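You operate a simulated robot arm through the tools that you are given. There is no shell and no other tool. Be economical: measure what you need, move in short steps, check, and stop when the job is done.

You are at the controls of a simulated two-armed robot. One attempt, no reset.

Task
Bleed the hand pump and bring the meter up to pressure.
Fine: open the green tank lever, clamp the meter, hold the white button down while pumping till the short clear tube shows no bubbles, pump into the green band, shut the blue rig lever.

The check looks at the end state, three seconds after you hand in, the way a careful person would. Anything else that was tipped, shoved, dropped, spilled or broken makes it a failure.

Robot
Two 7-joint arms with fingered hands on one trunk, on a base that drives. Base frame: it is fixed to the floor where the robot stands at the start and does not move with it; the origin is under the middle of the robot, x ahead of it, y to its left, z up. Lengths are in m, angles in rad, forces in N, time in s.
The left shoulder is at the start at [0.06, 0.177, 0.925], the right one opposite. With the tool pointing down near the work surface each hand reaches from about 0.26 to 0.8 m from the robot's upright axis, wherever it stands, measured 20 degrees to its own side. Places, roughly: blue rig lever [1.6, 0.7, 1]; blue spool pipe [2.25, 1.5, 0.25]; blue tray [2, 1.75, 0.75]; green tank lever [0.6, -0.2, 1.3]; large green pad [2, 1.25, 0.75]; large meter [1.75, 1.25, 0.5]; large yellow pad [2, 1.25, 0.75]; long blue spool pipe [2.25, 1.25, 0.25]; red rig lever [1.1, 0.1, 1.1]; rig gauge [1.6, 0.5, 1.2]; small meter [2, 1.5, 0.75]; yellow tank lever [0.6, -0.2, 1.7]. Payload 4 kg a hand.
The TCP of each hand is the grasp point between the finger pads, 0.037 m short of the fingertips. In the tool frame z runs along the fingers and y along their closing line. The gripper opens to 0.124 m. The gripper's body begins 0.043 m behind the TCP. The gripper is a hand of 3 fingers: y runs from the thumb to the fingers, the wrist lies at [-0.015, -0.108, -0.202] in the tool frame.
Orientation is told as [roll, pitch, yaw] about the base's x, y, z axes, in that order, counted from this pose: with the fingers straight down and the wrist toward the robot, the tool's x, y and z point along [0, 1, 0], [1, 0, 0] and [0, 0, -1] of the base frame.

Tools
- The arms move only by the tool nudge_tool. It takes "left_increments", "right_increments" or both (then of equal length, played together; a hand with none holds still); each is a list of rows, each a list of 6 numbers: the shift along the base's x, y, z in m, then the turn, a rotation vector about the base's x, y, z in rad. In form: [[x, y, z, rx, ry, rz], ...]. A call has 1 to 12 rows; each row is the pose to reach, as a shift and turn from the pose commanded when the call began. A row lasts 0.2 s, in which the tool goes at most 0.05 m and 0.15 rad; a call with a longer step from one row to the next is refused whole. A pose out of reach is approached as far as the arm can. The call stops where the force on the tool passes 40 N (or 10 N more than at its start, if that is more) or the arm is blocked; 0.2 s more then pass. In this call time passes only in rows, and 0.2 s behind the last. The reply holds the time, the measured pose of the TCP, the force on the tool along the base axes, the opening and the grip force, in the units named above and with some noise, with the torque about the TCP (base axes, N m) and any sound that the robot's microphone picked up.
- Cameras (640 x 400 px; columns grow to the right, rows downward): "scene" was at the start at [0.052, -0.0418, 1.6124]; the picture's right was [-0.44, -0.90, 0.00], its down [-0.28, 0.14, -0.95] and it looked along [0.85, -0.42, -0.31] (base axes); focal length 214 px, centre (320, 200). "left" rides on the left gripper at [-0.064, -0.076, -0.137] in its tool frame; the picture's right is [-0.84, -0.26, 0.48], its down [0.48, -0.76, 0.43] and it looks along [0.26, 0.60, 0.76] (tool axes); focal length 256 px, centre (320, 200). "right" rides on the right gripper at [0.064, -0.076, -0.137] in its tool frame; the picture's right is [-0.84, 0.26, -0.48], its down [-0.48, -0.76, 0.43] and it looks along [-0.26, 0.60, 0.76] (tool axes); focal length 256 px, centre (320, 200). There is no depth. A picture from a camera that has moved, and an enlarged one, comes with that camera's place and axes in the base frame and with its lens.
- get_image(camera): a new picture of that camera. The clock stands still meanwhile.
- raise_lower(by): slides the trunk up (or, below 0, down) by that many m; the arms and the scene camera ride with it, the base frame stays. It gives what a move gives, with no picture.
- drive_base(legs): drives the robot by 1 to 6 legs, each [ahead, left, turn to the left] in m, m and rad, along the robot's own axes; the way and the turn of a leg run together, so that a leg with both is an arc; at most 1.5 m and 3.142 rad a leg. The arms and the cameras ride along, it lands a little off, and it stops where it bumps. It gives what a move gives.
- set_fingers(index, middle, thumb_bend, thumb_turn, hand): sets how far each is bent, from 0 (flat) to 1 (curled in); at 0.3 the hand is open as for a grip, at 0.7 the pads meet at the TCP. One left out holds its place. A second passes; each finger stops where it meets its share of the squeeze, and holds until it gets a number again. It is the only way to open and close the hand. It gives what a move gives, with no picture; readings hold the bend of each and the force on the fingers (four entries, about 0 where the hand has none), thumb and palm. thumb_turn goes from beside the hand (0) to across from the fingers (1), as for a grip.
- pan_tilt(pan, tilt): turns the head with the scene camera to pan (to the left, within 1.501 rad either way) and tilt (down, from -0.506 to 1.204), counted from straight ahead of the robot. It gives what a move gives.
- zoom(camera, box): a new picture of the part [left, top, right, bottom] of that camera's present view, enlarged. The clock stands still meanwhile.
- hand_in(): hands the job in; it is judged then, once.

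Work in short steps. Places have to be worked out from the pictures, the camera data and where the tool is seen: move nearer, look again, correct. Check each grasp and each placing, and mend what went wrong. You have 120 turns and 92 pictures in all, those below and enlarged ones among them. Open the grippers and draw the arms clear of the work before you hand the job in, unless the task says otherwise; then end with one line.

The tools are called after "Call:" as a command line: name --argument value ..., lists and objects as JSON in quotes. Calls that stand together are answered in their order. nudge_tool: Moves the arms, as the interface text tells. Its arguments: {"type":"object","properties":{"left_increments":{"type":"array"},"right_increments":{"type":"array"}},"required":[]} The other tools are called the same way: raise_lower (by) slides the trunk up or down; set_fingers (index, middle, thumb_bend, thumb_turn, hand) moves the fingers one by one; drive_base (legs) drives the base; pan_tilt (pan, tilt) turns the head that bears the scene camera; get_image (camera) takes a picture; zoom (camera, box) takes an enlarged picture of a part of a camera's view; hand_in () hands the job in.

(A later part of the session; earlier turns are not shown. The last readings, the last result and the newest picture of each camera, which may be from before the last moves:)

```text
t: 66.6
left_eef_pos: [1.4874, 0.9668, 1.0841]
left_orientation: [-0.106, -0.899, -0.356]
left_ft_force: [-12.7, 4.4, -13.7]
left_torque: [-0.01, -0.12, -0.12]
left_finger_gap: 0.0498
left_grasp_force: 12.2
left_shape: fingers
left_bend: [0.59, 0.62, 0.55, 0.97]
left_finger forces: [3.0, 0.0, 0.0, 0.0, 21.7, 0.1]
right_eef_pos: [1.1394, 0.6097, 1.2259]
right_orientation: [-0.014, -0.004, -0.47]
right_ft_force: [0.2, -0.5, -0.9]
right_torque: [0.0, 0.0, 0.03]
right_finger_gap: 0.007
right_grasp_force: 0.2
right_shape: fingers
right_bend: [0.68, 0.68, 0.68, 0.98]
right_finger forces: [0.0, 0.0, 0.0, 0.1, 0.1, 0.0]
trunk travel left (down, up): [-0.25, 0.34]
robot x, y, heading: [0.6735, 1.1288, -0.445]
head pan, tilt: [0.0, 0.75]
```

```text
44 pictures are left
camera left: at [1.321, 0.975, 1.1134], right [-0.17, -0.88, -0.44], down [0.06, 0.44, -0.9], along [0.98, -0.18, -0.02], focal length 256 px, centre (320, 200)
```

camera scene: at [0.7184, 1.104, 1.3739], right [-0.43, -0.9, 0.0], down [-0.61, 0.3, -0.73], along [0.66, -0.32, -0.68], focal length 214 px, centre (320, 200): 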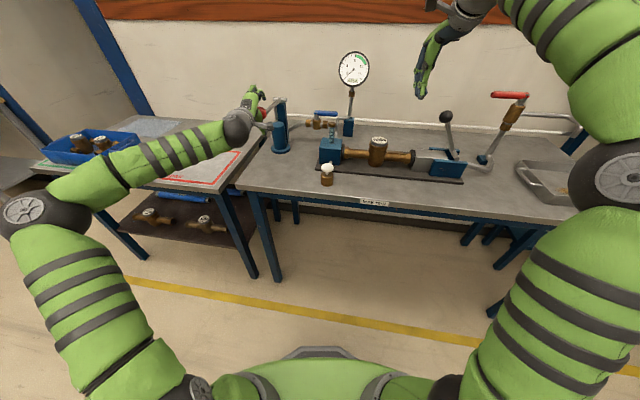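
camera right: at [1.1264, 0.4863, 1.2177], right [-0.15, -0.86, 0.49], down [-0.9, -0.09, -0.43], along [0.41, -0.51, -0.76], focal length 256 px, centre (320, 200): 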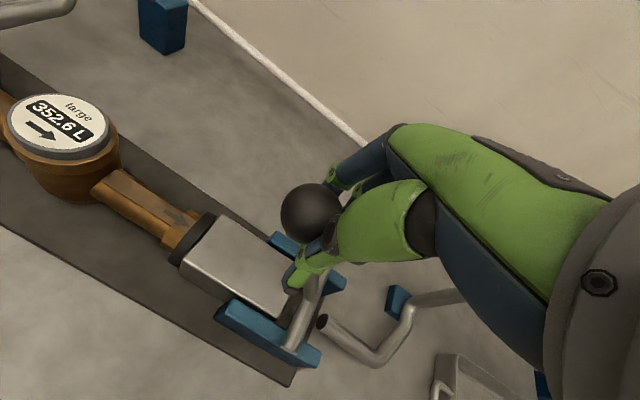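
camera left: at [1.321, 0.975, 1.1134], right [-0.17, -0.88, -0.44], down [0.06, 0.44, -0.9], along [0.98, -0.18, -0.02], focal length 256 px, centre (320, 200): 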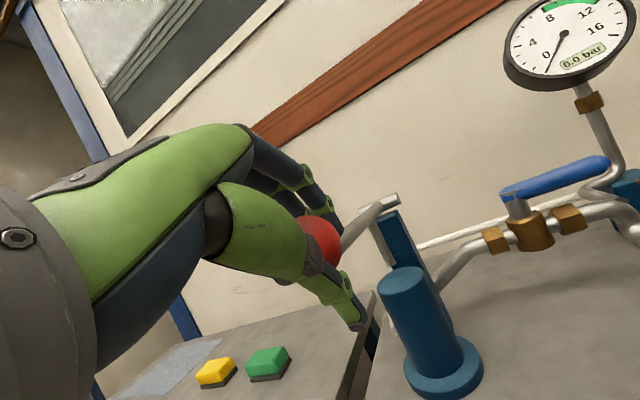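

Ball is held. Now bring the right fist over the white button: horizontally first, then down to about 6 cm above it.

Call:
nudge_tool --right_increments '[[0.026, 0.032, 0, 0, 0, 0], [0.052, 0.063, 0, 0, 0, 0], [0.078, 0.095, 0, 0, 0, 0], [0.103, 0.126, 0, 0, 0, 0], [0.129, 0.158, 0, 0, 0, 0], [0.155, 0.189, 0, 0, 0, 0], [0.155, 0.189, -0.05, 0, 0, 0], [0.155, 0.189, -0.1, 0, 0, 0], [0.155, 0.189, -0.15, 0, 0, 0], [0.155, 0.189, -0.19, 0, 0, 0]]'

Call:
get_image --camera "right"

Call:
zoom --camera "scene" --box '[250, 40, 420, 200]'

```text
t: 68.8
left_eef_pos: [1.4863, 0.9669, 1.0857]
left_orientation: [-0.105, -0.905, -0.354]
left_ft_force: [-15.9, 2.6, -8.9]
left_torque: [-0.02, 0.05, -0.04]
left_finger_gap: 0.0462
left_grasp_force: 11.3
left_shape: fingers
left_bend: [0.61, 0.62, 0.55, 0.96]
left_finger forces: [3.3, 0.0, 0.0, 0.1, 18.3, 0.1]
right_eef_pos: [1.379, 0.7872, 1.0893]
right_orientation: [-0.013, -0.001, -0.469]
right_ft_force: [-1.1, -0.1, 1.0]
right_torque: [-0.04, -0.03, 0.02]
right_finger_gap: 0.007
right_grasp_force: 0.0
right_shape: fingers
right_bend: [0.68, 0.68, 0.68, 0.98]
right_finger forces: [0.0, 0.1, 0.0, 0.0, 0.0, 0.0]
right hand out of reach, approached as far as the arm can: row 6, 7, 8, 9, 10
trunk travel left (down, up): [-0.25, 0.34]
robot x, y, heading: [0.6713, 1.1259, -0.451]
head pan, tilt: [0.0, 0.75]
```

```text
43 pictures are left
camera right: at [1.3392, 0.8804, 1.2229], right [-0.15, -0.86, 0.49], down [-0.9, -0.09, -0.43], along [0.41, -0.51, -0.76], focal length 256 px, centre (320, 200)
```

right: 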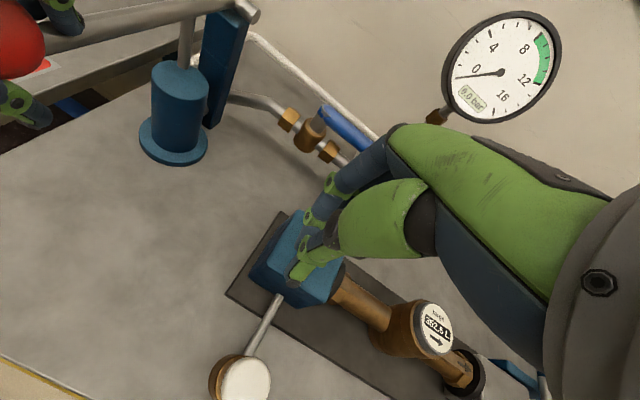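

```text
2.50 times, centred on (335, 120) of scene
camera zoom: at [0.7169, 1.1045, 1.374], right [-0.43, -0.9, 0.0], down [-0.61, 0.3, -0.73], along [0.66, -0.32, -0.68], focal length 536 px, centre (282, 400)
```

zoom: 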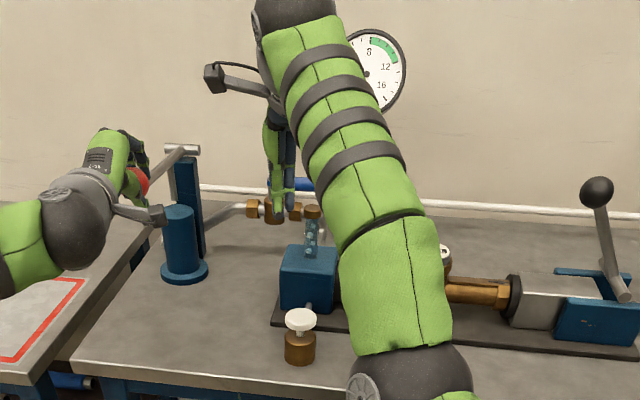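

The right arm couldn't hold straight-down there with the lowered trunk, so it drifted forward above the rig, touching nothing. I'll lift, pull back over the button and pitch the hand forward 0.6 rad, as with the left.

Call:
nudge_tool --right_increments '[[0, 0, 0.04, 0, 0, 0], [-0.021, 0.004, 0.05, -0.06, -0.125, 0], [-0.042, 0.008, 0.05, -0.12, -0.25, 0], [-0.063, 0.012, 0.03, -0.18, -0.375, 0], [-0.084, 0.016, 0.01, -0.24, -0.5, 0], [-0.1036, 0.02, -0.03, -0.26, -0.54, 0]]'

Call:
get_image --camera "right"

Call:
zoom --camera "scene" --box '[250, 40, 420, 200]'

```text
t: 70.2
left_eef_pos: [1.487, 0.9665, 1.0847]
left_orientation: [-0.104, -0.904, -0.354]
left_ft_force: [-16.9, 2.5, -8.3]
left_torque: [-0.08, 0.02, -0.1]
left_finger_gap: 0.0461
left_grasp_force: 11.6
left_shape: fingers
left_bend: [0.61, 0.62, 0.55, 0.96]
left_finger forces: [3.9, 0.1, 0.0, 0.0, 18.8, 0.1]
right_eef_pos: [1.4689, 0.8112, 1.1824]
right_orientation: [-0.001, -0.601, -0.474]
right_ft_force: [0.1, 0.1, 0.3]
right_torque: [-0.01, 0.0, -0.04]
right_finger_gap: 0.007
right_grasp_force: 0.1
right_shape: fingers
right_bend: [0.68, 0.68, 0.68, 0.98]
right_finger forces: [0.0, 0.1, 0.1, 0.1, 0.1, 0.0]
right hand out of reach, approached as far as the arm can: row 1, 2, 3, 4, 5, 6
trunk travel left (down, up): [-0.25, 0.34]
robot x, y, heading: [0.6731, 1.1254, -0.45]
head pan, tilt: [0.0, 0.75]
```

```text
41 pictures are left
camera right: at [1.3723, 0.932, 1.2508], right [-0.44, -0.72, 0.54], down [-0.56, -0.26, -0.79], along [0.7, -0.65, -0.29], focal length 256 px, centre (320, 200)
```

right: 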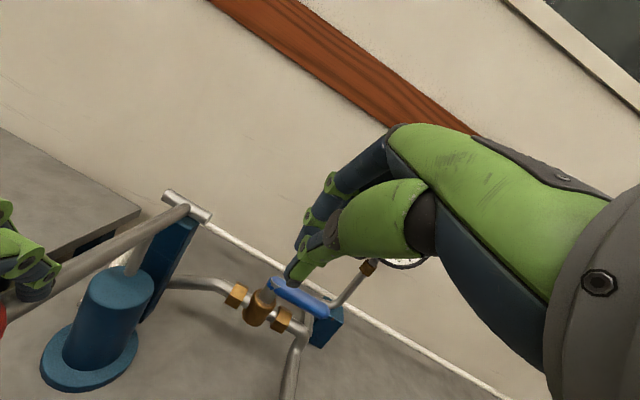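

```text
2.50 times, centred on (335, 120) of scene
camera zoom: at [0.7168, 1.1044, 1.374], right [-0.43, -0.9, 0.0], down [-0.61, 0.3, -0.73], along [0.66, -0.32, -0.68], focal length 536 px, centre (282, 400)
```

zoom: 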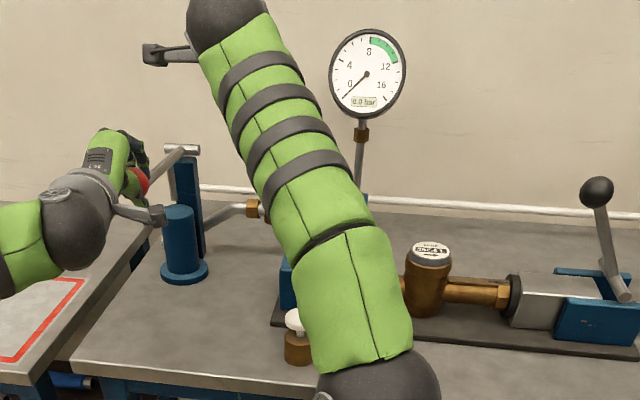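

The failure started when the right hand came within about 6 cm of the robot's midline, so it's a lateral limit. I'll bring the right hand back to its last good pose, release the pump ball, and shift the base left about 8 cm.

Call:
nudge_tool --right_increments '[[-0.015, -0.005, 0.03, 0.03, 0.06, 0], [-0.045, -0.01, 0.05, 0.08, 0.17, 0], [-0.08, -0.018, 0.06, 0.13, 0.28, 0], [-0.12, -0.026, 0.06, 0.18, 0.38, 0], [-0.16, -0.035, 0.06, 0.22, 0.46, 0], [-0.2, -0.05, 0.06, 0.26, 0.54, 0], [-0.22, -0.08, 0.06, 0.26, 0.54, 0]]'

Call:
set_fingers --hand "left" --index 0.35 --middle 0.35 --thumb_bend 0.35

Call:
nudge_tool --left_increments '[[-0.022, 0.0115, 0.021, 0, 0, 0], [-0.044, 0.023, 0.042, 0, 0, 0], [-0.066, 0.034, 0.063, 0, 0, 0], [-0.088, 0.045, 0.084, 0, 0, 0]]'

Call:
get_image --camera "scene"

```text
t: 71.8
left_eef_pos: [1.4867, 0.967, 1.0851]
left_orientation: [-0.106, -0.903, -0.355]
left_ft_force: [-15.7, -1.8, -7.4]
left_torque: [-0.1, -0.03, -0.15]
left_finger_gap: 0.0458
left_grasp_force: 11.4
left_shape: fingers
left_bend: [0.6, 0.62, 0.55, 0.96]
left_finger forces: [4.3, 0.0, 0.0, 0.0, 18.7, 0.1]
right_eef_pos: [1.2484, 0.7325, 1.2389]
right_orientation: [-0.014, -0.001, -0.468]
right_ft_force: [-0.1, 0.9, 0.7]
right_torque: [-0.09, 0.0, 0.0]
right_finger_gap: 0.007
right_grasp_force: 0.0
right_shape: fingers
right_bend: [0.68, 0.68, 0.68, 0.98]
right_finger forces: [0.0, 0.0, 0.0, 0.1, 0.1, 0.0]
right hand out of reach, approached as far as the arm can: row 1, 2, 3, 4, 5, 6, 7
trunk travel left (down, up): [-0.25, 0.34]
robot x, y, heading: [0.671, 1.1264, -0.45]
head pan, tilt: [0.0, 0.75]
```

```text
t: 72.8
left_eef_pos: [1.4884, 0.9667, 1.0853]
left_orientation: [-0.104, -0.902, -0.355]
left_ft_force: [0.2, -0.4, 0.4]
left_torque: [-0.03, 0.04, 0.0]
left_finger_gap: 0.1084
left_grasp_force: 0.0
left_shape: fingers
left_bend: [0.35, 0.35, 0.35, 0.97]
left_finger forces: [0.1, 0.1, 0.0, 0.1, 0.1, 0.0]
right_eef_pos: [1.2505, 0.7314, 1.2374]
right_orientation: [-0.013, -0.003, -0.47]
right_ft_force: [-0.6, 0.4, -0.3]
right_torque: [-0.01, -0.01, -0.01]
right_finger_gap: 0.007
right_grasp_force: 0.0
right_shape: fingers
right_bend: [0.68, 0.68, 0.68, 0.98]
right_finger forces: [0.0, 0.1, 0.1, 0.0, 0.0, 0.0]
trunk travel left (down, up): [-0.25, 0.34]
robot x, y, heading: [0.6714, 1.1272, -0.45]
head pan, tilt: [0.0, 0.75]
```

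```text
t: 73.8
left_eef_pos: [1.3997, 1.0122, 1.1681]
left_orientation: [-0.104, -0.903, -0.357]
left_ft_force: [0.6, 0.2, 0.0]
left_torque: [-0.02, 0.01, 0.02]
left_finger_gap: 0.1082
left_grasp_force: 0.1
left_shape: fingers
left_bend: [0.35, 0.35, 0.35, 0.97]
left_finger forces: [0.1, 0.1, 0.0, 0.0, 0.0, 0.0]
right_eef_pos: [1.2497, 0.7327, 1.2389]
right_orientation: [-0.014, -0.003, -0.469]
right_ft_force: [-0.5, 0.1, -0.4]
right_torque: [0.01, 0.02, 0.0]
right_finger_gap: 0.007
right_grasp_force: 0.1
right_shape: fingers
right_bend: [0.68, 0.68, 0.68, 0.98]
right_finger forces: [0.0, 0.0, 0.0, 0.0, 0.0, 0.1]
trunk travel left (down, up): [-0.25, 0.34]
robot x, y, heading: [0.6729, 1.1255, -0.452]
head pan, tilt: [0.0, 0.75]
```

```text
39 pictures are left
camera scene: at [0.7179, 1.104, 1.3739], right [-0.43, -0.9, 0.0], down [-0.61, 0.3, -0.73], along [0.66, -0.32, -0.68], focal length 214 px, centre (320, 200)
```

scene: 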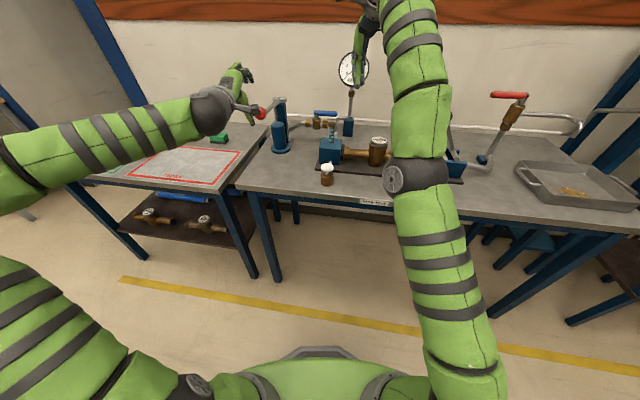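

Both hands are free and nothing was disturbed. Driving 9 cm left.

Call:
drive_base --legs '[[0.0, 0.09, 0]]'

```text
t: 74.9
left_eef_pos: [1.437, 1.094, 1.1657]
left_orientation: [-0.105, -0.902, -0.354]
left_ft_force: [-0.5, 0.4, 0.9]
left_torque: [-0.01, -0.03, -0.03]
left_finger_gap: 0.1086
left_grasp_force: 0.0
left_shape: fingers
left_bend: [0.35, 0.35, 0.35, 0.98]
left_finger forces: [0.0, 0.1, 0.0, 0.1, 0.0, 0.1]
right_eef_pos: [1.2892, 0.8138, 1.2377]
right_orientation: [-0.014, -0.003, -0.471]
right_ft_force: [0.0, 0.0, 0.3]
right_torque: [-0.03, 0.01, 0.03]
right_finger_gap: 0.0071
right_grasp_force: 0.0
right_shape: fingers
right_bend: [0.68, 0.68, 0.68, 0.98]
right_finger forces: [0.0, 0.0, 0.1, 0.0, 0.0, 0.0]
trunk travel left (down, up): [-0.25, 0.34]
robot x, y, heading: [0.7109, 1.209, -0.442]
head pan, tilt: [0.0, 0.75]
```

The right hand is nearly above the button now. Aligning and lowering to 7 cm above it.

Call:
nudge_tool --right_increments '[[0.005, -0.015, 0, 0, 0, 0], [0.005, -0.015, -0.05, 0, 0, 0], [0.005, -0.015, -0.1, 0, 0, 0], [0.005, -0.015, -0.15, 0, 0, 0], [0.005, -0.015, -0.2, 0, 0, 0]]'

Call:
get_image --camera "right"

Call:
zoom --camera "scene" --box '[280, 40, 450, 200]'

```text
t: 76.1
left_eef_pos: [1.4381, 1.0917, 1.1676]
left_orientation: [-0.103, -0.902, -0.355]
left_ft_force: [1.1, 0.0, -0.8]
left_torque: [0.0, -0.04, 0.01]
left_finger_gap: 0.1084
left_grasp_force: 0.1
left_shape: fingers
left_bend: [0.35, 0.35, 0.35, 0.98]
left_finger forces: [0.0, 0.0, 0.1, 0.0, 0.1, 0.1]
right_eef_pos: [1.2939, 0.7971, 1.0389]
right_orientation: [-0.012, -0.005, -0.468]
right_ft_force: [-0.3, 0.0, -0.2]
right_torque: [0.02, 0.0, -0.01]
right_finger_gap: 0.0072
right_grasp_force: 0.0
right_shape: fingers
right_bend: [0.68, 0.68, 0.68, 0.98]
right_finger forces: [0.0, 0.0, 0.0, 0.0, 0.0, 0.0]
right hand out of reach, approached as far as the arm can: row 1
trunk travel left (down, up): [-0.25, 0.34]
robot x, y, heading: [0.7103, 1.2086, -0.449]
head pan, tilt: [0.0, 0.75]
```

```text
38 pictures are left
camera right: at [1.254, 0.8908, 1.1723], right [-0.15, -0.86, 0.49], down [-0.9, -0.09, -0.43], along [0.42, -0.51, -0.75], focal length 256 px, centre (320, 200)
```

right: 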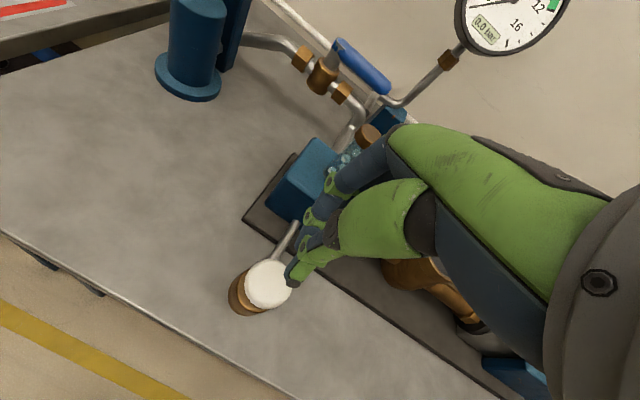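

```text
2.50 times, centred on (365, 120) of scene
camera zoom: at [0.7569, 1.1847, 1.3739], right [-0.43, -0.9, 0.0], down [-0.61, 0.3, -0.73], along [0.66, -0.32, -0.68], focal length 536 px, centre (208, 400)
```

zoom: 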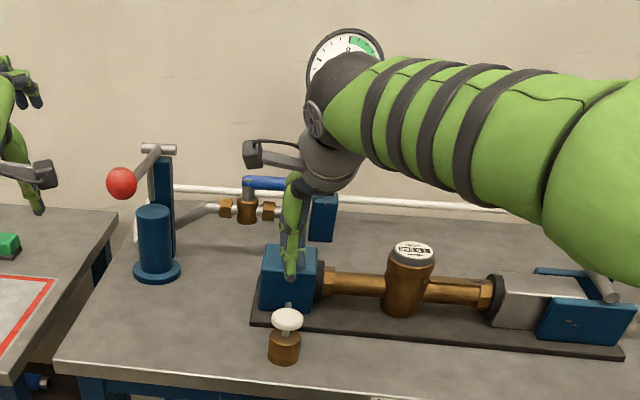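

The wrist camera puts the button at [1.291, 0.802], right below the fist. Now re-grip the pump ball with the left hand: shift right to the pre-position, then in along the tool axis.

Call:
nudge_tool --left_increments '[[-0.012, -0.03, 0, 0, 0, 0], [-0.024, -0.06, 0, 0, 0, 0], [-0.036, -0.08, 0, 0, 0, 0], [-0.014, -0.0915, -0.021, 0, 0, 0], [0.008, -0.103, -0.042, 0, 0, 0], [0.03, -0.115, -0.063, 0, 0, 0], [0.051, -0.1255, -0.084, 0, 0, 0]]'

Call:
get_image --camera "left"

```text
t: 77.7
left_eef_pos: [1.4886, 0.9678, 1.082]
left_orientation: [-0.104, -0.903, -0.356]
left_ft_force: [-0.2, -0.2, 0.9]
left_torque: [-0.01, -0.02, 0.0]
left_finger_gap: 0.1082
left_grasp_force: 0.2
left_shape: fingers
left_bend: [0.35, 0.35, 0.35, 0.98]
left_finger forces: [0.1, 0.0, 0.0, 0.0, 0.1, 0.0]
right_eef_pos: [1.2949, 0.7972, 1.0375]
right_orientation: [-0.016, -0.004, -0.468]
right_ft_force: [0.0, 0.3, -0.9]
right_torque: [0.01, 0.01, 0.02]
right_finger_gap: 0.0068
right_grasp_force: 0.2
right_shape: fingers
right_bend: [0.68, 0.68, 0.68, 0.98]
right_finger forces: [0.0, 0.1, 0.1, 0.0, 0.0, 0.0]
trunk travel left (down, up): [-0.25, 0.34]
robot x, y, heading: [0.7118, 1.2105, -0.446]
head pan, tilt: [0.0, 0.75]
```

```text
36 pictures are left
camera left: at [1.3225, 0.9752, 1.1119], right [-0.17, -0.88, -0.44], down [0.07, 0.44, -0.9], along [0.98, -0.18, -0.02], focal length 256 px, centre (320, 200)
```

left: 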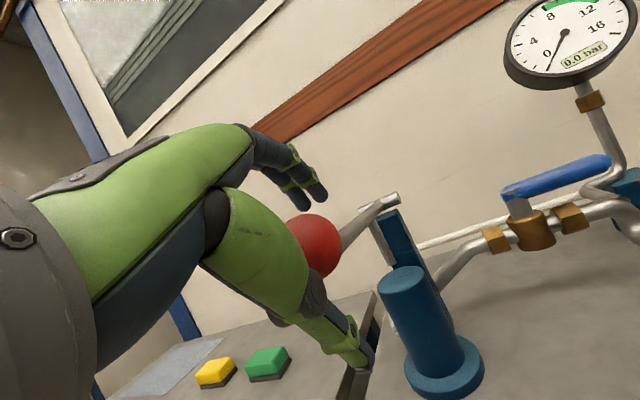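

In place again. Closing the left hand, then lowering the right fist gently on to the button.

Call:
set_fingers --hand "left" --index 0.64 --middle 0.64 --thumb_bend 0.62

Call:
nudge_tool --right_increments '[[-0.002, 0.003, -0.03, 0, 0, 0], [-0.003, 0.004, -0.055, 0, 0, 0], [-0.003, 0.004, -0.065, 0, 0, 0], [-0.003, 0.004, -0.071, 0, 0, 0], [-0.003, 0.004, -0.075, 0, 0, 0]]'

Call:
get_image --camera "right"

Call:
zoom --camera "scene" --box '[290, 90, 400, 190]'

```text
t: 78.7
left_eef_pos: [1.487, 0.9676, 1.0825]
left_orientation: [-0.105, -0.899, -0.354]
left_ft_force: [-13.9, 6.4, -13.7]
left_torque: [-0.1, -0.34, -0.08]
left_finger_gap: 0.0507
left_grasp_force: 17.1
left_shape: fingers
left_bend: [0.58, 0.64, 0.56, 0.97]
left_finger forces: [6.8, 0.3, 0.1, 0.0, 27.1, 0.0]
right_eef_pos: [1.294, 0.7986, 1.0385]
right_orientation: [-0.013, -0.003, -0.469]
right_ft_force: [0.3, 0.1, 0.9]
right_torque: [0.02, 0.0, 0.0]
right_finger_gap: 0.0072
right_grasp_force: 0.0
right_shape: fingers
right_bend: [0.68, 0.68, 0.68, 0.98]
right_finger forces: [0.0, 0.0, 0.0, 0.0, 0.0, 0.0]
trunk travel left (down, up): [-0.25, 0.34]
robot x, y, heading: [0.7117, 1.2075, -0.445]
head pan, tilt: [0.0, 0.75]
```

```text
t: 79.9
left_eef_pos: [1.4899, 0.9671, 1.0815]
left_orientation: [-0.105, -0.902, -0.356]
left_ft_force: [-13.8, 4.3, -17.5]
left_torque: [-0.04, -0.33, -0.12]
left_finger_gap: 0.0511
left_grasp_force: 17.3
left_shape: fingers
left_bend: [0.58, 0.64, 0.55, 0.97]
left_finger forces: [5.9, 0.2, 0.0, 0.0, 28.3, 0.0]
right_eef_pos: [1.2905, 0.8016, 0.9636]
right_orientation: [-0.014, -0.002, -0.467]
right_ft_force: [0.1, 0.4, 2.8]
right_torque: [0.05, -0.01, 0.0]
right_finger_gap: 0.0067
right_grasp_force: 1.3
right_shape: fingers
right_bend: [0.68, 0.68, 0.68, 0.98]
right_finger forces: [0.0, 0.0, 0.0, 0.0, 2.9, 0.0]
trunk travel left (down, up): [-0.25, 0.34]
robot x, y, heading: [0.7099, 1.2129, -0.446]
head pan, tilt: [0.0, 0.75]
heard: click
```

```text
35 pictures are left
camera right: at [1.2507, 0.8959, 1.0974], right [-0.15, -0.86, 0.49], down [-0.9, -0.09, -0.43], along [0.42, -0.51, -0.75], focal length 256 px, centre (320, 200)
```

right: 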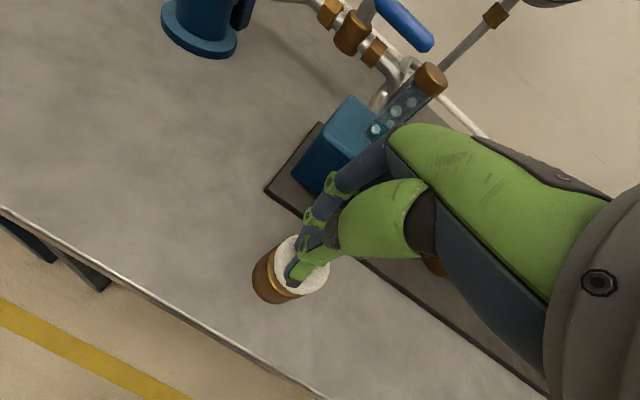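

```text
4.00 times, centred on (345, 140) of scene
camera zoom: at [0.7568, 1.185, 1.3739], right [-0.43, -0.9, 0.0], down [-0.61, 0.3, -0.73], along [0.66, -0.32, -0.68], focal length 858 px, centre (220, 440)
```

zoom: 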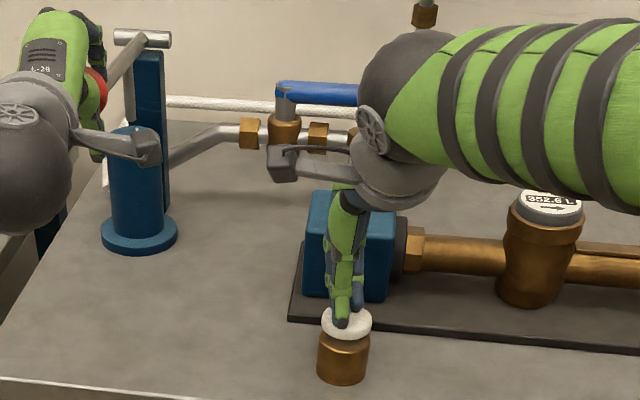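

A click was heard: the button is down, and the right camera shows the bubbly tube. I'll press 3 mm more for margin and test a slow down-stroke of the pump.

Call:
nudge_tool --right_increments '[[0, 0, -0.003, 0, 0, 0], [0, 0, -0.003, 0, 0, 0], [0, 0, -0.003, 0, 0, 0], [0, 0, -0.003, 0, 0, 0]]' --left_increments '[[0, 0, -0.015, 0, 0, 0], [0, 0, -0.03, 0, 0, 0], [0, 0, -0.045, 0, 0, 0], [0, 0, -0.06, 0, 0, 0]]'

Call:
get_image --camera "left"

```text
t: 81.1
left_eef_pos: [1.4843, 0.9685, 1.0349]
left_orientation: [-0.109, -0.919, -0.352]
left_ft_force: [-13.8, 7.5, 13.0]
left_torque: [-0.79, -1.28, 0.06]
left_finger_gap: 0.0579
left_grasp_force: 22.8
left_shape: fingers
left_bend: [0.51, 0.64, 0.58, 0.96]
left_finger forces: [27.5, 3.3, 0.1, 0.0, 14.5, 0.0]
right_eef_pos: [1.2886, 0.8039, 0.9633]
right_orientation: [-0.013, -0.007, -0.468]
right_ft_force: [0.0, -0.2, 3.6]
right_torque: [0.0, -0.05, 0.02]
right_finger_gap: 0.0057
right_grasp_force: 2.0
right_shape: fingers
right_bend: [0.68, 0.68, 0.68, 0.98]
right_finger forces: [0.0, 0.1, 0.0, 0.0, 3.1, 0.1]
trunk travel left (down, up): [-0.25, 0.34]
robot x, y, heading: [0.7122, 1.2082, -0.451]
head pan, tilt: [0.0, 0.75]
stopped in row 4 (left hand): the force on the tool passed its limit at 42 N (the readings are from after the stop); the commanded pose is now the measured one
```

```text
33 pictures are left
camera left: at [1.3181, 0.9767, 1.0612], right [-0.16, -0.88, -0.44], down [0.08, 0.43, -0.9], along [0.98, -0.18, 0.0], focal length 256 px, centre (320, 200)
```

left: 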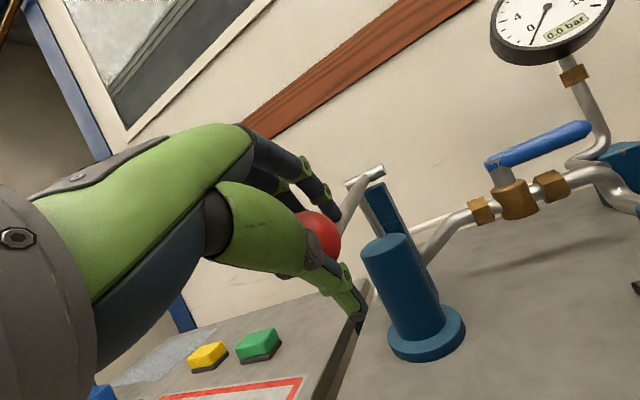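

It went down about 5 cm before a firm stop. Now the up-stroke, to learn the upper end of travel.

Call:
nudge_tool --left_increments '[[0.002, -0.001, 0.02, 0, 0, 0], [0.003, -0.001, 0.045, 0, 0, 0], [0.004, -0.001, 0.07, 0, 0, 0], [0.005, -0.001, 0.095, 0, 0, 0], [0.006, -0.001, 0.12, 0, 0, 0]]'

Call:
get_image --camera "left"

Call:
get_image --camera "right"

```text
t: 82.0
left_eef_pos: [1.4914, 0.9628, 1.086]
left_orientation: [-0.1, -0.884, -0.37]
left_ft_force: [-18.1, 6.2, -19.6]
left_torque: [-0.08, -0.29, 0.02]
left_finger_gap: 0.0491
left_grasp_force: 19.0
left_shape: fingers
left_bend: [0.61, 0.63, 0.54, 0.96]
left_finger forces: [5.5, 3.7, 0.0, 0.0, 29.9, 0.1]
right_eef_pos: [1.2887, 0.8032, 0.9611]
right_orientation: [-0.011, -0.007, -0.468]
right_ft_force: [0.4, -1.4, 2.1]
right_torque: [0.04, 0.05, -0.01]
right_finger_gap: 0.0063
right_grasp_force: 1.6
right_shape: fingers
right_bend: [0.68, 0.68, 0.68, 0.98]
right_finger forces: [0.0, 0.0, 0.0, 0.0, 3.2, 0.0]
trunk travel left (down, up): [-0.25, 0.34]
robot x, y, heading: [0.7107, 1.206, -0.456]
head pan, tilt: [0.0, 0.75]
stopped in row 4 (left hand): the force on the tool passed its limit at 48 N (the readings are from after the stop); the commanded pose is now the measured one
```

```text
32 pictures are left
camera left: at [1.3241, 0.973, 1.1183], right [-0.18, -0.87, -0.45], down [0.06, 0.45, -0.89], along [0.98, -0.19, -0.03], focal length 256 px, centre (320, 200)
```

left: 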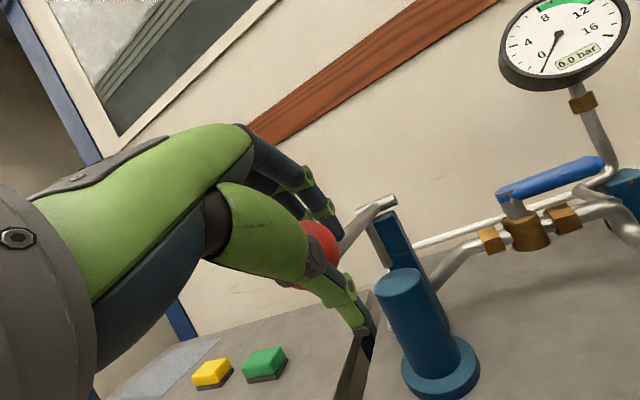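

```text
31 pictures are left
camera right: at [1.2497, 0.8962, 1.0956], right [-0.15, -0.86, 0.49], down [-0.9, -0.09, -0.43], along [0.42, -0.51, -0.75], focal length 256 px, centre (320, 200)
```

right: 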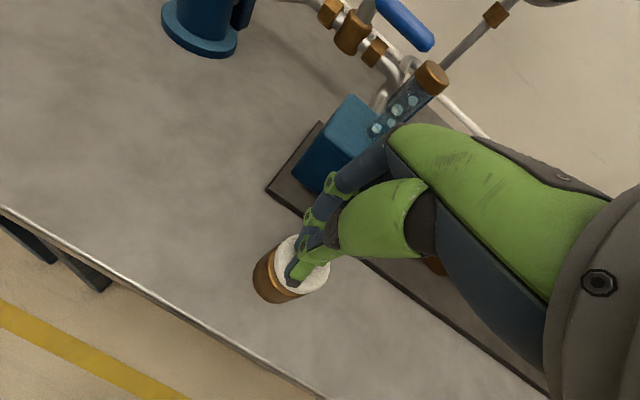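

The start position is the upper stop (z≈1.085), so the stroke is about 5 cm. Running three strokes within that range.

Call:
nudge_tool --left_increments '[[-0.002, 0.002, -0.026, 0, 0, 0], [-0.004, 0.003, -0.05, 0, 0, 0], [-0.002, 0.002, -0.026, 0, 0, 0], [0, 0.001, -0.003, 0, 0, 0], [-0.002, 0.002, -0.026, 0, 0, 0], [-0.004, 0.003, -0.05, 0, 0, 0], [-0.002, 0.002, -0.026, 0, 0, 0], [0, 0.001, -0.003, 0, 0, 0], [-0.002, 0.002, -0.026, 0, 0, 0], [-0.004, 0.003, -0.05, 0, 0, 0], [-0.002, 0.002, -0.026, 0, 0, 0], [0, 0.001, -0.003, 0, 0, 0]]'

Call:
zoom --camera "right" --box '[240, 40, 480, 320]'

```text
t: 84.6
left_eef_pos: [1.4891, 0.9643, 1.0852]
left_orientation: [-0.099, -0.888, -0.369]
left_ft_force: [-32.3, -0.5, -11.3]
left_torque: [-0.01, 0.22, -0.23]
left_finger_gap: 0.0477
left_grasp_force: 19.5
left_shape: fingers
left_bend: [0.61, 0.64, 0.55, 0.94]
left_finger forces: [3.6, 0.8, 0.0, 0.0, 34.5, 0.0]
right_eef_pos: [1.2892, 0.802, 0.9613]
right_orientation: [-0.013, -0.008, -0.471]
right_ft_force: [1.6, 0.3, 3.6]
right_torque: [0.06, -0.03, -0.02]
right_finger_gap: 0.0055
right_grasp_force: 1.7
right_shape: fingers
right_bend: [0.68, 0.68, 0.68, 0.97]
right_finger forces: [0.0, 0.1, 0.1, 0.0, 3.0, 0.0]
trunk travel left (down, up): [-0.25, 0.34]
robot x, y, heading: [0.7114, 1.2087, -0.445]
head pan, tilt: [0.0, 0.75]
```

```text
1.43 times, centred on (360, 180) of right
camera zoom: at [1.2481, 0.8958, 1.0958], right [-0.15, -0.86, 0.49], down [-0.9, -0.09, -0.43], along [0.42, -0.51, -0.75], focal length 366 px, centre (263, 229)
```

zoom: 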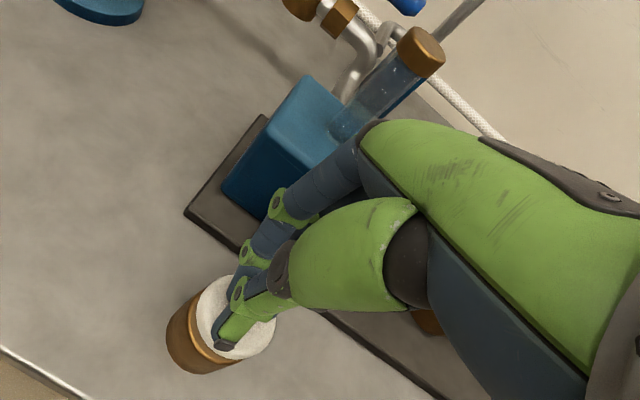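

It works: the big bubbles are gone, only faint specks remain. Three more strokes, then a close look at the tube and gauge.

Call:
nudge_tool --left_increments '[[-0.002, 0.002, -0.026, 0, 0, 0], [-0.004, 0.003, -0.05, 0, 0, 0], [-0.002, 0.002, -0.026, 0, 0, 0], [0, 0.001, -0.003, 0, 0, 0], [-0.002, 0.002, -0.026, 0, 0, 0], [-0.004, 0.003, -0.05, 0, 0, 0], [-0.002, 0.002, -0.026, 0, 0, 0], [0, 0.001, -0.003, 0, 0, 0], [-0.002, 0.002, -0.026, 0, 0, 0], [-0.004, 0.003, -0.05, 0, 0, 0], [-0.002, 0.002, -0.026, 0, 0, 0], [0, 0.001, -0.003, 0, 0, 0]]'

Call:
zoom --camera "right" --box '[340, 40, 480, 150]'

Call:
get_image --camera "left"

```text
t: 87.2
left_eef_pos: [1.4893, 0.9655, 1.0836]
left_orientation: [-0.098, -0.888, -0.368]
left_ft_force: [-31.6, -1.0, -7.7]
left_torque: [-0.05, 0.21, -0.19]
left_finger_gap: 0.0482
left_grasp_force: 19.8
left_shape: fingers
left_bend: [0.6, 0.64, 0.55, 0.94]
left_finger forces: [5.1, 0.8, 0.1, 0.0, 33.1, 0.0]
right_eef_pos: [1.2886, 0.8024, 0.9623]
right_orientation: [-0.01, -0.006, -0.47]
right_ft_force: [1.7, -0.3, 2.3]
right_torque: [0.04, 0.0, -0.01]
right_finger_gap: 0.0056
right_grasp_force: 1.4
right_shape: fingers
right_bend: [0.68, 0.68, 0.68, 0.97]
right_finger forces: [0.0, 0.1, 0.0, 0.0, 3.0, 0.0]
trunk travel left (down, up): [-0.25, 0.34]
robot x, y, heading: [0.7105, 1.2075, -0.45]
head pan, tilt: [0.0, 0.75]
```

```text
3.64 times, centred on (410, 95) of right
camera zoom: at [1.248, 0.8958, 1.096], right [-0.15, -0.86, 0.49], down [-0.9, -0.09, -0.43], along [0.42, -0.51, -0.75], focal length 931 px, centre (-7, 582)
```

zoom: 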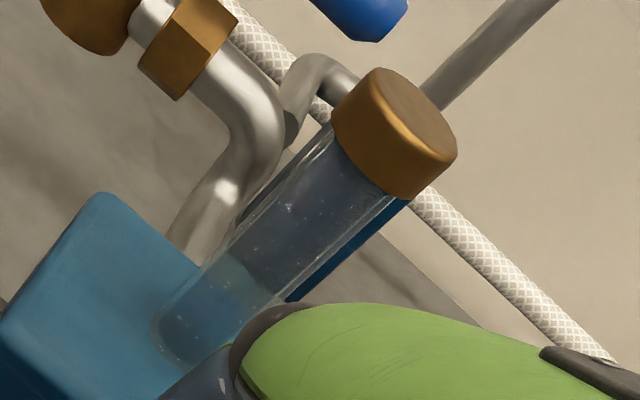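

```text
28 pictures are left
camera left: at [1.3231, 0.9757, 1.1156], right [-0.18, -0.87, -0.45], down [0.06, 0.45, -0.89], along [0.98, -0.19, -0.03], focal length 256 px, centre (320, 200)
```

left: 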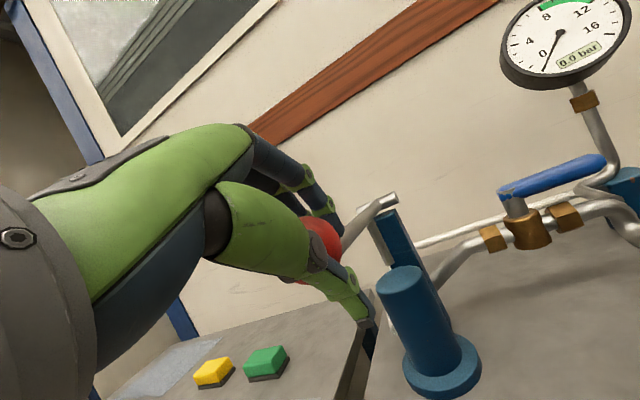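

The tube shows no bubbles (just surface specks) and the gauge is at 0.0 with the bleed open. Three more strokes to be safe, then release the button.

Call:
nudge_tool --left_increments '[[-0.002, 0.002, -0.026, 0, 0, 0], [-0.004, 0.003, -0.05, 0, 0, 0], [-0.002, 0.002, -0.026, 0, 0, 0], [0, 0.001, -0.003, 0, 0, 0], [-0.002, 0.002, -0.026, 0, 0, 0], [-0.004, 0.003, -0.05, 0, 0, 0], [-0.002, 0.002, -0.026, 0, 0, 0], [0, 0.001, -0.003, 0, 0, 0], [-0.002, 0.002, -0.026, 0, 0, 0], [-0.004, 0.003, -0.05, 0, 0, 0], [-0.002, 0.002, -0.026, 0, 0, 0], [0, 0.001, -0.003, 0, 0, 0]]'

Call:
nudge_tool --right_increments '[[0, 0, 0.02, 0, 0, 0], [0, 0, 0.05, 0, 0, 0], [0, 0, 0.09, 0, 0, 0]]'

Call:
get_image --camera "right"

```text
t: 89.8
left_eef_pos: [1.4878, 0.9668, 1.0838]
left_orientation: [-0.101, -0.891, -0.368]
left_ft_force: [-35.9, 1.3, 0.0]
left_torque: [-0.06, 0.28, -0.25]
left_finger_gap: 0.0474
left_grasp_force: 19.6
left_shape: fingers
left_bend: [0.6, 0.64, 0.56, 0.94]
left_finger forces: [6.3, 0.8, 0.0, 0.0, 32.2, 0.1]
right_eef_pos: [1.2878, 0.8031, 0.9634]
right_orientation: [-0.01, -0.009, -0.47]
right_ft_force: [1.5, -0.1, 2.9]
right_torque: [0.02, -0.04, 0.0]
right_finger_gap: 0.0056
right_grasp_force: 1.1
right_shape: fingers
right_bend: [0.68, 0.68, 0.68, 0.97]
right_finger forces: [0.1, 0.0, 0.0, 0.0, 2.9, 0.0]
trunk travel left (down, up): [-0.25, 0.34]
robot x, y, heading: [0.7079, 1.2096, -0.449]
head pan, tilt: [0.0, 0.75]
```

```text
t: 90.6
left_eef_pos: [1.4875, 0.9665, 1.0823]
left_orientation: [-0.099, -0.895, -0.367]
left_ft_force: [-36.3, 1.7, -1.7]
left_torque: [-0.05, 0.32, -0.3]
left_finger_gap: 0.0476
left_grasp_force: 20.2
left_shape: fingers
left_bend: [0.6, 0.64, 0.56, 0.94]
left_finger forces: [5.5, 0.4, 0.1, 0.1, 33.6, 0.0]
right_eef_pos: [1.2886, 0.8012, 1.0541]
right_orientation: [-0.011, -0.009, -0.469]
right_ft_force: [-0.4, 0.0, 0.0]
right_torque: [0.0, 0.01, -0.02]
right_finger_gap: 0.0062
right_grasp_force: 0.0
right_shape: fingers
right_bend: [0.68, 0.68, 0.68, 0.97]
right_finger forces: [0.1, 0.0, 0.1, 0.1, 0.0, 0.0]
trunk travel left (down, up): [-0.25, 0.34]
robot x, y, heading: [0.7107, 1.2083, -0.449]
head pan, tilt: [0.0, 0.75]
```

```text
27 pictures are left
camera right: at [1.2478, 0.8946, 1.1876], right [-0.15, -0.86, 0.49], down [-0.9, -0.09, -0.43], along [0.42, -0.51, -0.75], focal length 256 px, centre (320, 200)
```

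right: 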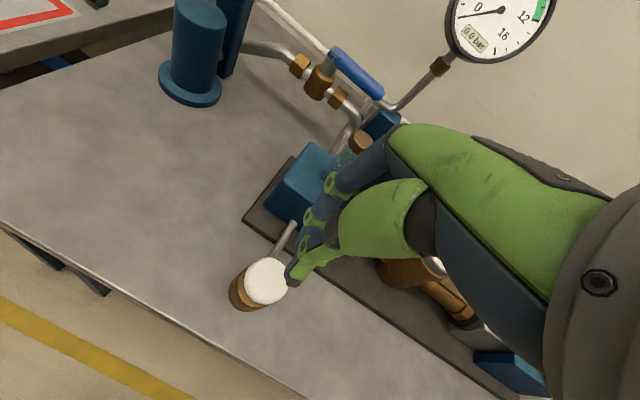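

Button released. One pump stroke, then read the gauge.

Call:
nudge_tool --left_increments '[[-0.002, 0.001, -0.026, 0, 0, 0], [-0.004, 0.002, -0.05, 0, 0, 0], [-0.002, 0.001, -0.026, 0, 0, 0], [0, 0, -0.003, 0, 0, 0]]'

Call:
zoom --camera "left" --box '[460, 0, 640, 110]'

```text
t: 91.6
left_eef_pos: [1.4883, 0.9669, 1.0823]
left_orientation: [-0.1, -0.893, -0.366]
left_ft_force: [-34.6, 2.8, 3.5]
left_torque: [-0.05, 0.36, -0.25]
left_finger_gap: 0.0476
left_grasp_force: 17.9
left_shape: fingers
left_bend: [0.6, 0.64, 0.56, 0.94]
left_finger forces: [5.4, 0.6, 0.0, 0.1, 29.7, 0.0]
right_eef_pos: [1.288, 0.8015, 1.0548]
right_orientation: [-0.011, -0.008, -0.469]
right_ft_force: [0.0, 0.4, 0.2]
right_torque: [-0.01, 0.0, 0.05]
right_finger_gap: 0.0064
right_grasp_force: 0.1
right_shape: fingers
right_bend: [0.68, 0.68, 0.68, 0.97]
right_finger forces: [0.0, 0.0, 0.1, 0.0, 0.0, 0.0]
trunk travel left (down, up): [-0.25, 0.34]
robot x, y, heading: [0.7098, 1.2073, -0.447]
head pan, tilt: [0.0, 0.75]
```

```text
3.56 times, centred on (550, 55) of left
camera zoom: at [1.322, 0.9763, 1.1124], right [-0.18, -0.88, -0.45], down [0.06, 0.44, -0.89], along [0.98, -0.19, -0.02], focal length 910 px, centre (-498, 716)
```

zoom: 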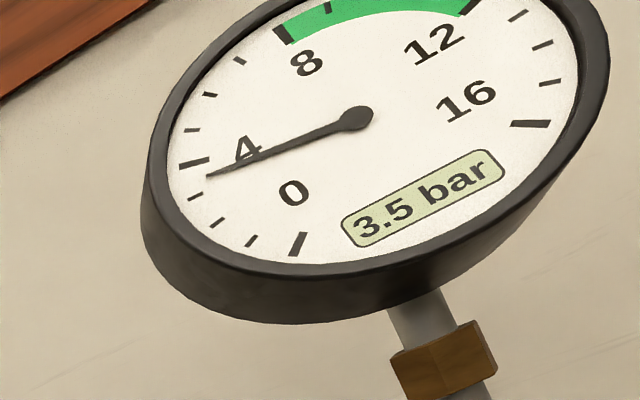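

3.5 bar per stroke; the green band is 8–12. One more stroke and read.

Call:
nudge_tool --left_increments '[[-0.002, 0.001, -0.026, 0, 0, 0], [-0.004, 0.002, -0.05, 0, 0, 0], [-0.002, 0.001, -0.026, 0, 0, 0], [0, 0, -0.002, 0, 0, 0]]'

Call:
zoom --camera "left" --box '[460, 0, 640, 110]'

```text
t: 92.6
left_eef_pos: [1.4873, 0.9659, 1.0792]
left_orientation: [-0.102, -0.896, -0.366]
left_ft_force: [-35.6, 3.4, 2.5]
left_torque: [-0.03, 0.45, -0.24]
left_finger_gap: 0.0474
left_grasp_force: 18.4
left_shape: fingers
left_bend: [0.6, 0.64, 0.56, 0.94]
left_finger forces: [5.0, 0.6, 0.1, 0.1, 30.4, 0.1]
right_eef_pos: [1.2886, 0.8015, 1.0546]
right_orientation: [-0.011, -0.007, -0.469]
right_ft_force: [0.3, 1.2, 0.0]
right_torque: [-0.01, -0.06, -0.03]
right_finger_gap: 0.0061
right_grasp_force: 0.1
right_shape: fingers
right_bend: [0.68, 0.68, 0.68, 0.97]
right_finger forces: [0.0, 0.0, 0.0, 0.1, 0.1, 0.0]
trunk travel left (down, up): [-0.25, 0.34]
robot x, y, heading: [0.7131, 1.2074, -0.455]
head pan, tilt: [0.0, 0.75]
```

```text
3.56 times, centred on (550, 55) of left
camera zoom: at [1.3215, 0.9765, 1.1099], right [-0.18, -0.88, -0.45], down [0.06, 0.44, -0.89], along [0.98, -0.19, -0.03], focal length 910 px, centre (-498, 716)
```

zoom: 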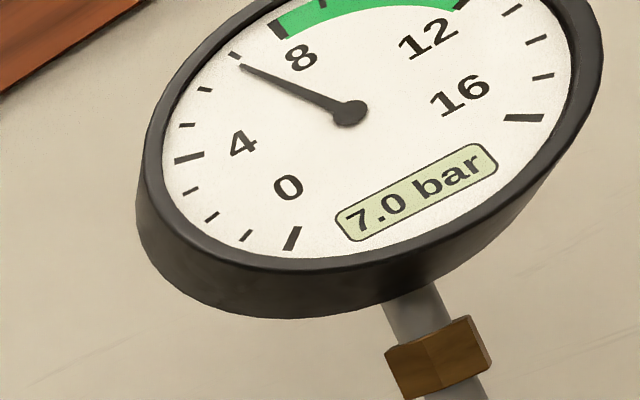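

7.0 bar. One more stroke should give about 10.4, mid-band.

Call:
nudge_tool --left_increments '[[-0.002, 0.001, -0.024, 0, 0, 0], [-0.004, 0.002, -0.047, 0, 0, 0], [-0.002, 0.001, -0.024, 0, 0, 0], [0, 0, -0.002, 0, 0, 0]]'

Call:
zoom --camera "left" --box '[460, 0, 640, 110]'

```text
t: 93.6
left_eef_pos: [1.4879, 0.967, 1.0769]
left_orientation: [-0.1, -0.892, -0.364]
left_ft_force: [-34.9, 4.4, 1.2]
left_torque: [0.01, 0.44, -0.24]
left_finger_gap: 0.0477
left_grasp_force: 17.9
left_shape: fingers
left_bend: [0.6, 0.64, 0.56, 0.94]
left_finger forces: [5.0, 0.7, 0.1, 0.0, 30.2, 0.0]
right_eef_pos: [1.2875, 0.8025, 1.0534]
right_orientation: [-0.011, -0.007, -0.469]
right_ft_force: [0.7, -0.3, 0.3]
right_torque: [-0.04, 0.02, 0.0]
right_finger_gap: 0.0061
right_grasp_force: 0.1
right_shape: fingers
right_bend: [0.68, 0.68, 0.68, 0.97]
right_finger forces: [0.1, 0.0, 0.0, 0.0, 0.0, 0.0]
trunk travel left (down, up): [-0.25, 0.34]
robot x, y, heading: [0.7107, 1.2057, -0.446]
head pan, tilt: [0.0, 0.75]
```

```text
3.56 times, centred on (550, 55) of left
camera zoom: at [1.3211, 0.9765, 1.1074], right [-0.18, -0.88, -0.45], down [0.06, 0.44, -0.89], along [0.98, -0.19, -0.03], focal length 910 px, centre (-498, 716)
```

zoom: 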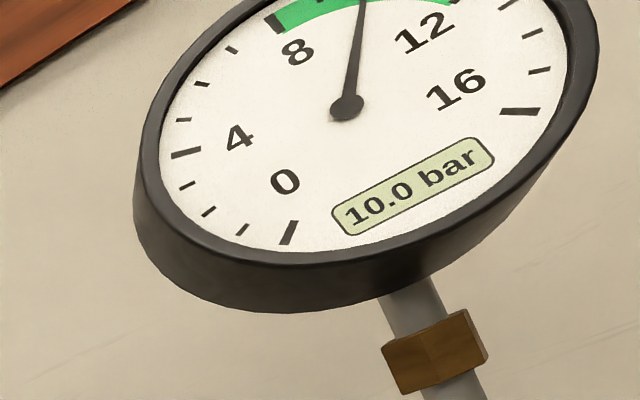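

10.0 bar, mid-band. Now releasing the pump ball gently and backing the left hand out along its axis.

Call:
set_fingers --hand "left" --index 0.35 --middle 0.35 --thumb_bend 0.35

Call:
nudge_tool --left_increments '[[-0.022, 0.0115, 0.021, 0, 0, 0], [-0.044, 0.023, 0.042, 0, 0, 0], [-0.066, 0.034, 0.063, 0, 0, 0], [-0.088, 0.045, 0.084, 0, 0, 0], [-0.11, 0.056, 0.105, 0, 0, 0]]' --right_increments '[[0, 0, 0.03, 0, 0, 0], [0, 0, 0.06, 0, 0, 0], [0, 0, 0.09, 0, 0, 0], [0, 0, 0.11, 0, 0, 0], [0, 0, 0.12, 0, 0, 0]]'

Call:
raise_lower --by 0.2

Call:
pan_tilt --pan 0.0 --tilt 1.0

Call:
get_image --camera "scene"

```text
t: 94.6
left_eef_pos: [1.4913, 0.967, 1.0753]
left_orientation: [-0.1, -0.891, -0.364]
left_ft_force: [-0.5, 0.8, 0.0]
left_torque: [-0.02, -0.02, -0.01]
left_finger_gap: 0.1084
left_grasp_force: 0.0
left_shape: fingers
left_bend: [0.35, 0.35, 0.35, 0.98]
left_finger forces: [0.1, 0.1, 0.0, 0.1, 0.0, 0.0]
right_eef_pos: [1.2905, 0.8014, 1.0525]
right_orientation: [-0.012, -0.005, -0.471]
right_ft_force: [-0.8, -0.1, -0.2]
right_torque: [-0.02, 0.02, 0.0]
right_finger_gap: 0.0062
right_grasp_force: 0.1
right_shape: fingers
right_bend: [0.68, 0.68, 0.68, 0.97]
right_finger forces: [0.0, 0.0, 0.1, 0.0, 0.1, 0.0]
trunk travel left (down, up): [-0.25, 0.34]
robot x, y, heading: [0.7087, 1.2082, -0.451]
head pan, tilt: [0.0, 0.75]
```

```text
t: 95.8
left_eef_pos: [1.3808, 1.0227, 1.1805]
left_orientation: [-0.101, -0.892, -0.365]
left_ft_force: [0.7, -0.3, 0.3]
left_torque: [0.03, -0.01, 0.02]
left_finger_gap: 0.1083
left_grasp_force: 0.0
left_shape: fingers
left_bend: [0.35, 0.35, 0.35, 0.98]
left_finger forces: [0.0, 0.0, 0.0, 0.0, 0.0, 0.0]
right_eef_pos: [1.2882, 0.8031, 1.1725]
right_orientation: [-0.013, -0.004, -0.471]
right_ft_force: [-0.6, -0.1, -0.2]
right_torque: [-0.03, 0.03, 0.0]
right_finger_gap: 0.0063
right_grasp_force: 0.1
right_shape: fingers
right_bend: [0.68, 0.68, 0.68, 0.97]
right_finger forces: [0.1, 0.1, 0.0, 0.0, 0.1, 0.1]
trunk travel left (down, up): [-0.25, 0.34]
robot x, y, heading: [0.7129, 1.2108, -0.448]
head pan, tilt: [0.0, 0.75]
```

```text
t: 98.0
left_eef_pos: [1.3829, 1.0227, 1.3789]
left_orientation: [-0.101, -0.892, -0.366]
left_ft_force: [0.6, 0.2, -0.1]
left_torque: [0.02, -0.02, 0.03]
left_finger_gap: 0.1081
left_grasp_force: 0.0
left_shape: fingers
left_bend: [0.35, 0.35, 0.35, 0.98]
left_finger forces: [0.0, 0.1, 0.0, 0.0, 0.1, 0.0]
right_eef_pos: [1.2894, 0.8015, 1.3713]
right_orientation: [-0.011, -0.007, -0.471]
right_ft_force: [-0.1, 0.0, 0.1]
right_torque: [0.0, 0.01, -0.02]
right_finger_gap: 0.0065
right_grasp_force: 0.0
right_shape: fingers
right_bend: [0.68, 0.68, 0.68, 0.97]
right_finger forces: [0.0, 0.0, 0.1, 0.0, 0.0, 0.0]
trunk travel left (down, up): [-0.45, 0.14]
robot x, y, heading: [0.7128, 1.2162, -0.45]
head pan, tilt: [0.0, 0.75]
```

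```text
t: 98.7
left_eef_pos: [1.3821, 1.0232, 1.3788]
left_orientation: [-0.102, -0.891, -0.364]
left_ft_force: [-1.1, -0.6, -0.4]
left_torque: [-0.02, 0.0, 0.01]
left_finger_gap: 0.1086
left_grasp_force: 0.1
left_shape: fingers
left_bend: [0.35, 0.35, 0.35, 0.98]
left_finger forces: [0.0, 0.0, 0.0, 0.1, 0.0, 0.0]
right_eef_pos: [1.288, 0.8031, 1.3719]
right_orientation: [-0.013, -0.004, -0.469]
right_ft_force: [0.4, 0.0, 0.2]
right_torque: [-0.03, 0.02, -0.02]
right_finger_gap: 0.0062
right_grasp_force: 0.1
right_shape: fingers
right_bend: [0.68, 0.68, 0.68, 0.97]
right_finger forces: [0.1, 0.1, 0.0, 0.1, 0.1, 0.0]
trunk travel left (down, up): [-0.45, 0.14]
robot x, y, heading: [0.7154, 1.2062, -0.444]
head pan, tilt: [0.0, 1.0]
```

```text
23 pictures are left
camera scene: at [0.7449, 1.1904, 1.5548], right [-0.43, -0.9, 0.0], down [-0.76, 0.37, -0.54], along [0.49, -0.23, -0.84], focal length 214 px, centre (320, 200)
```

scene: 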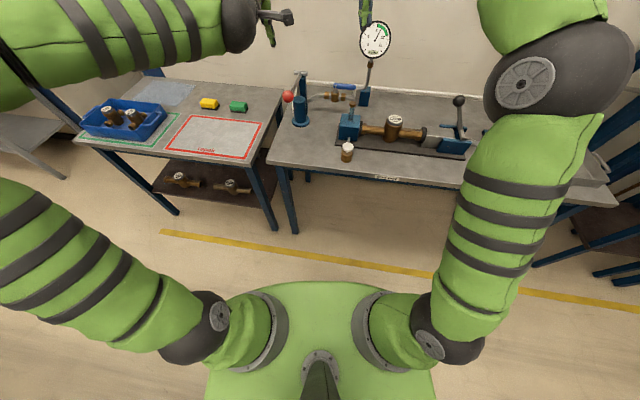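

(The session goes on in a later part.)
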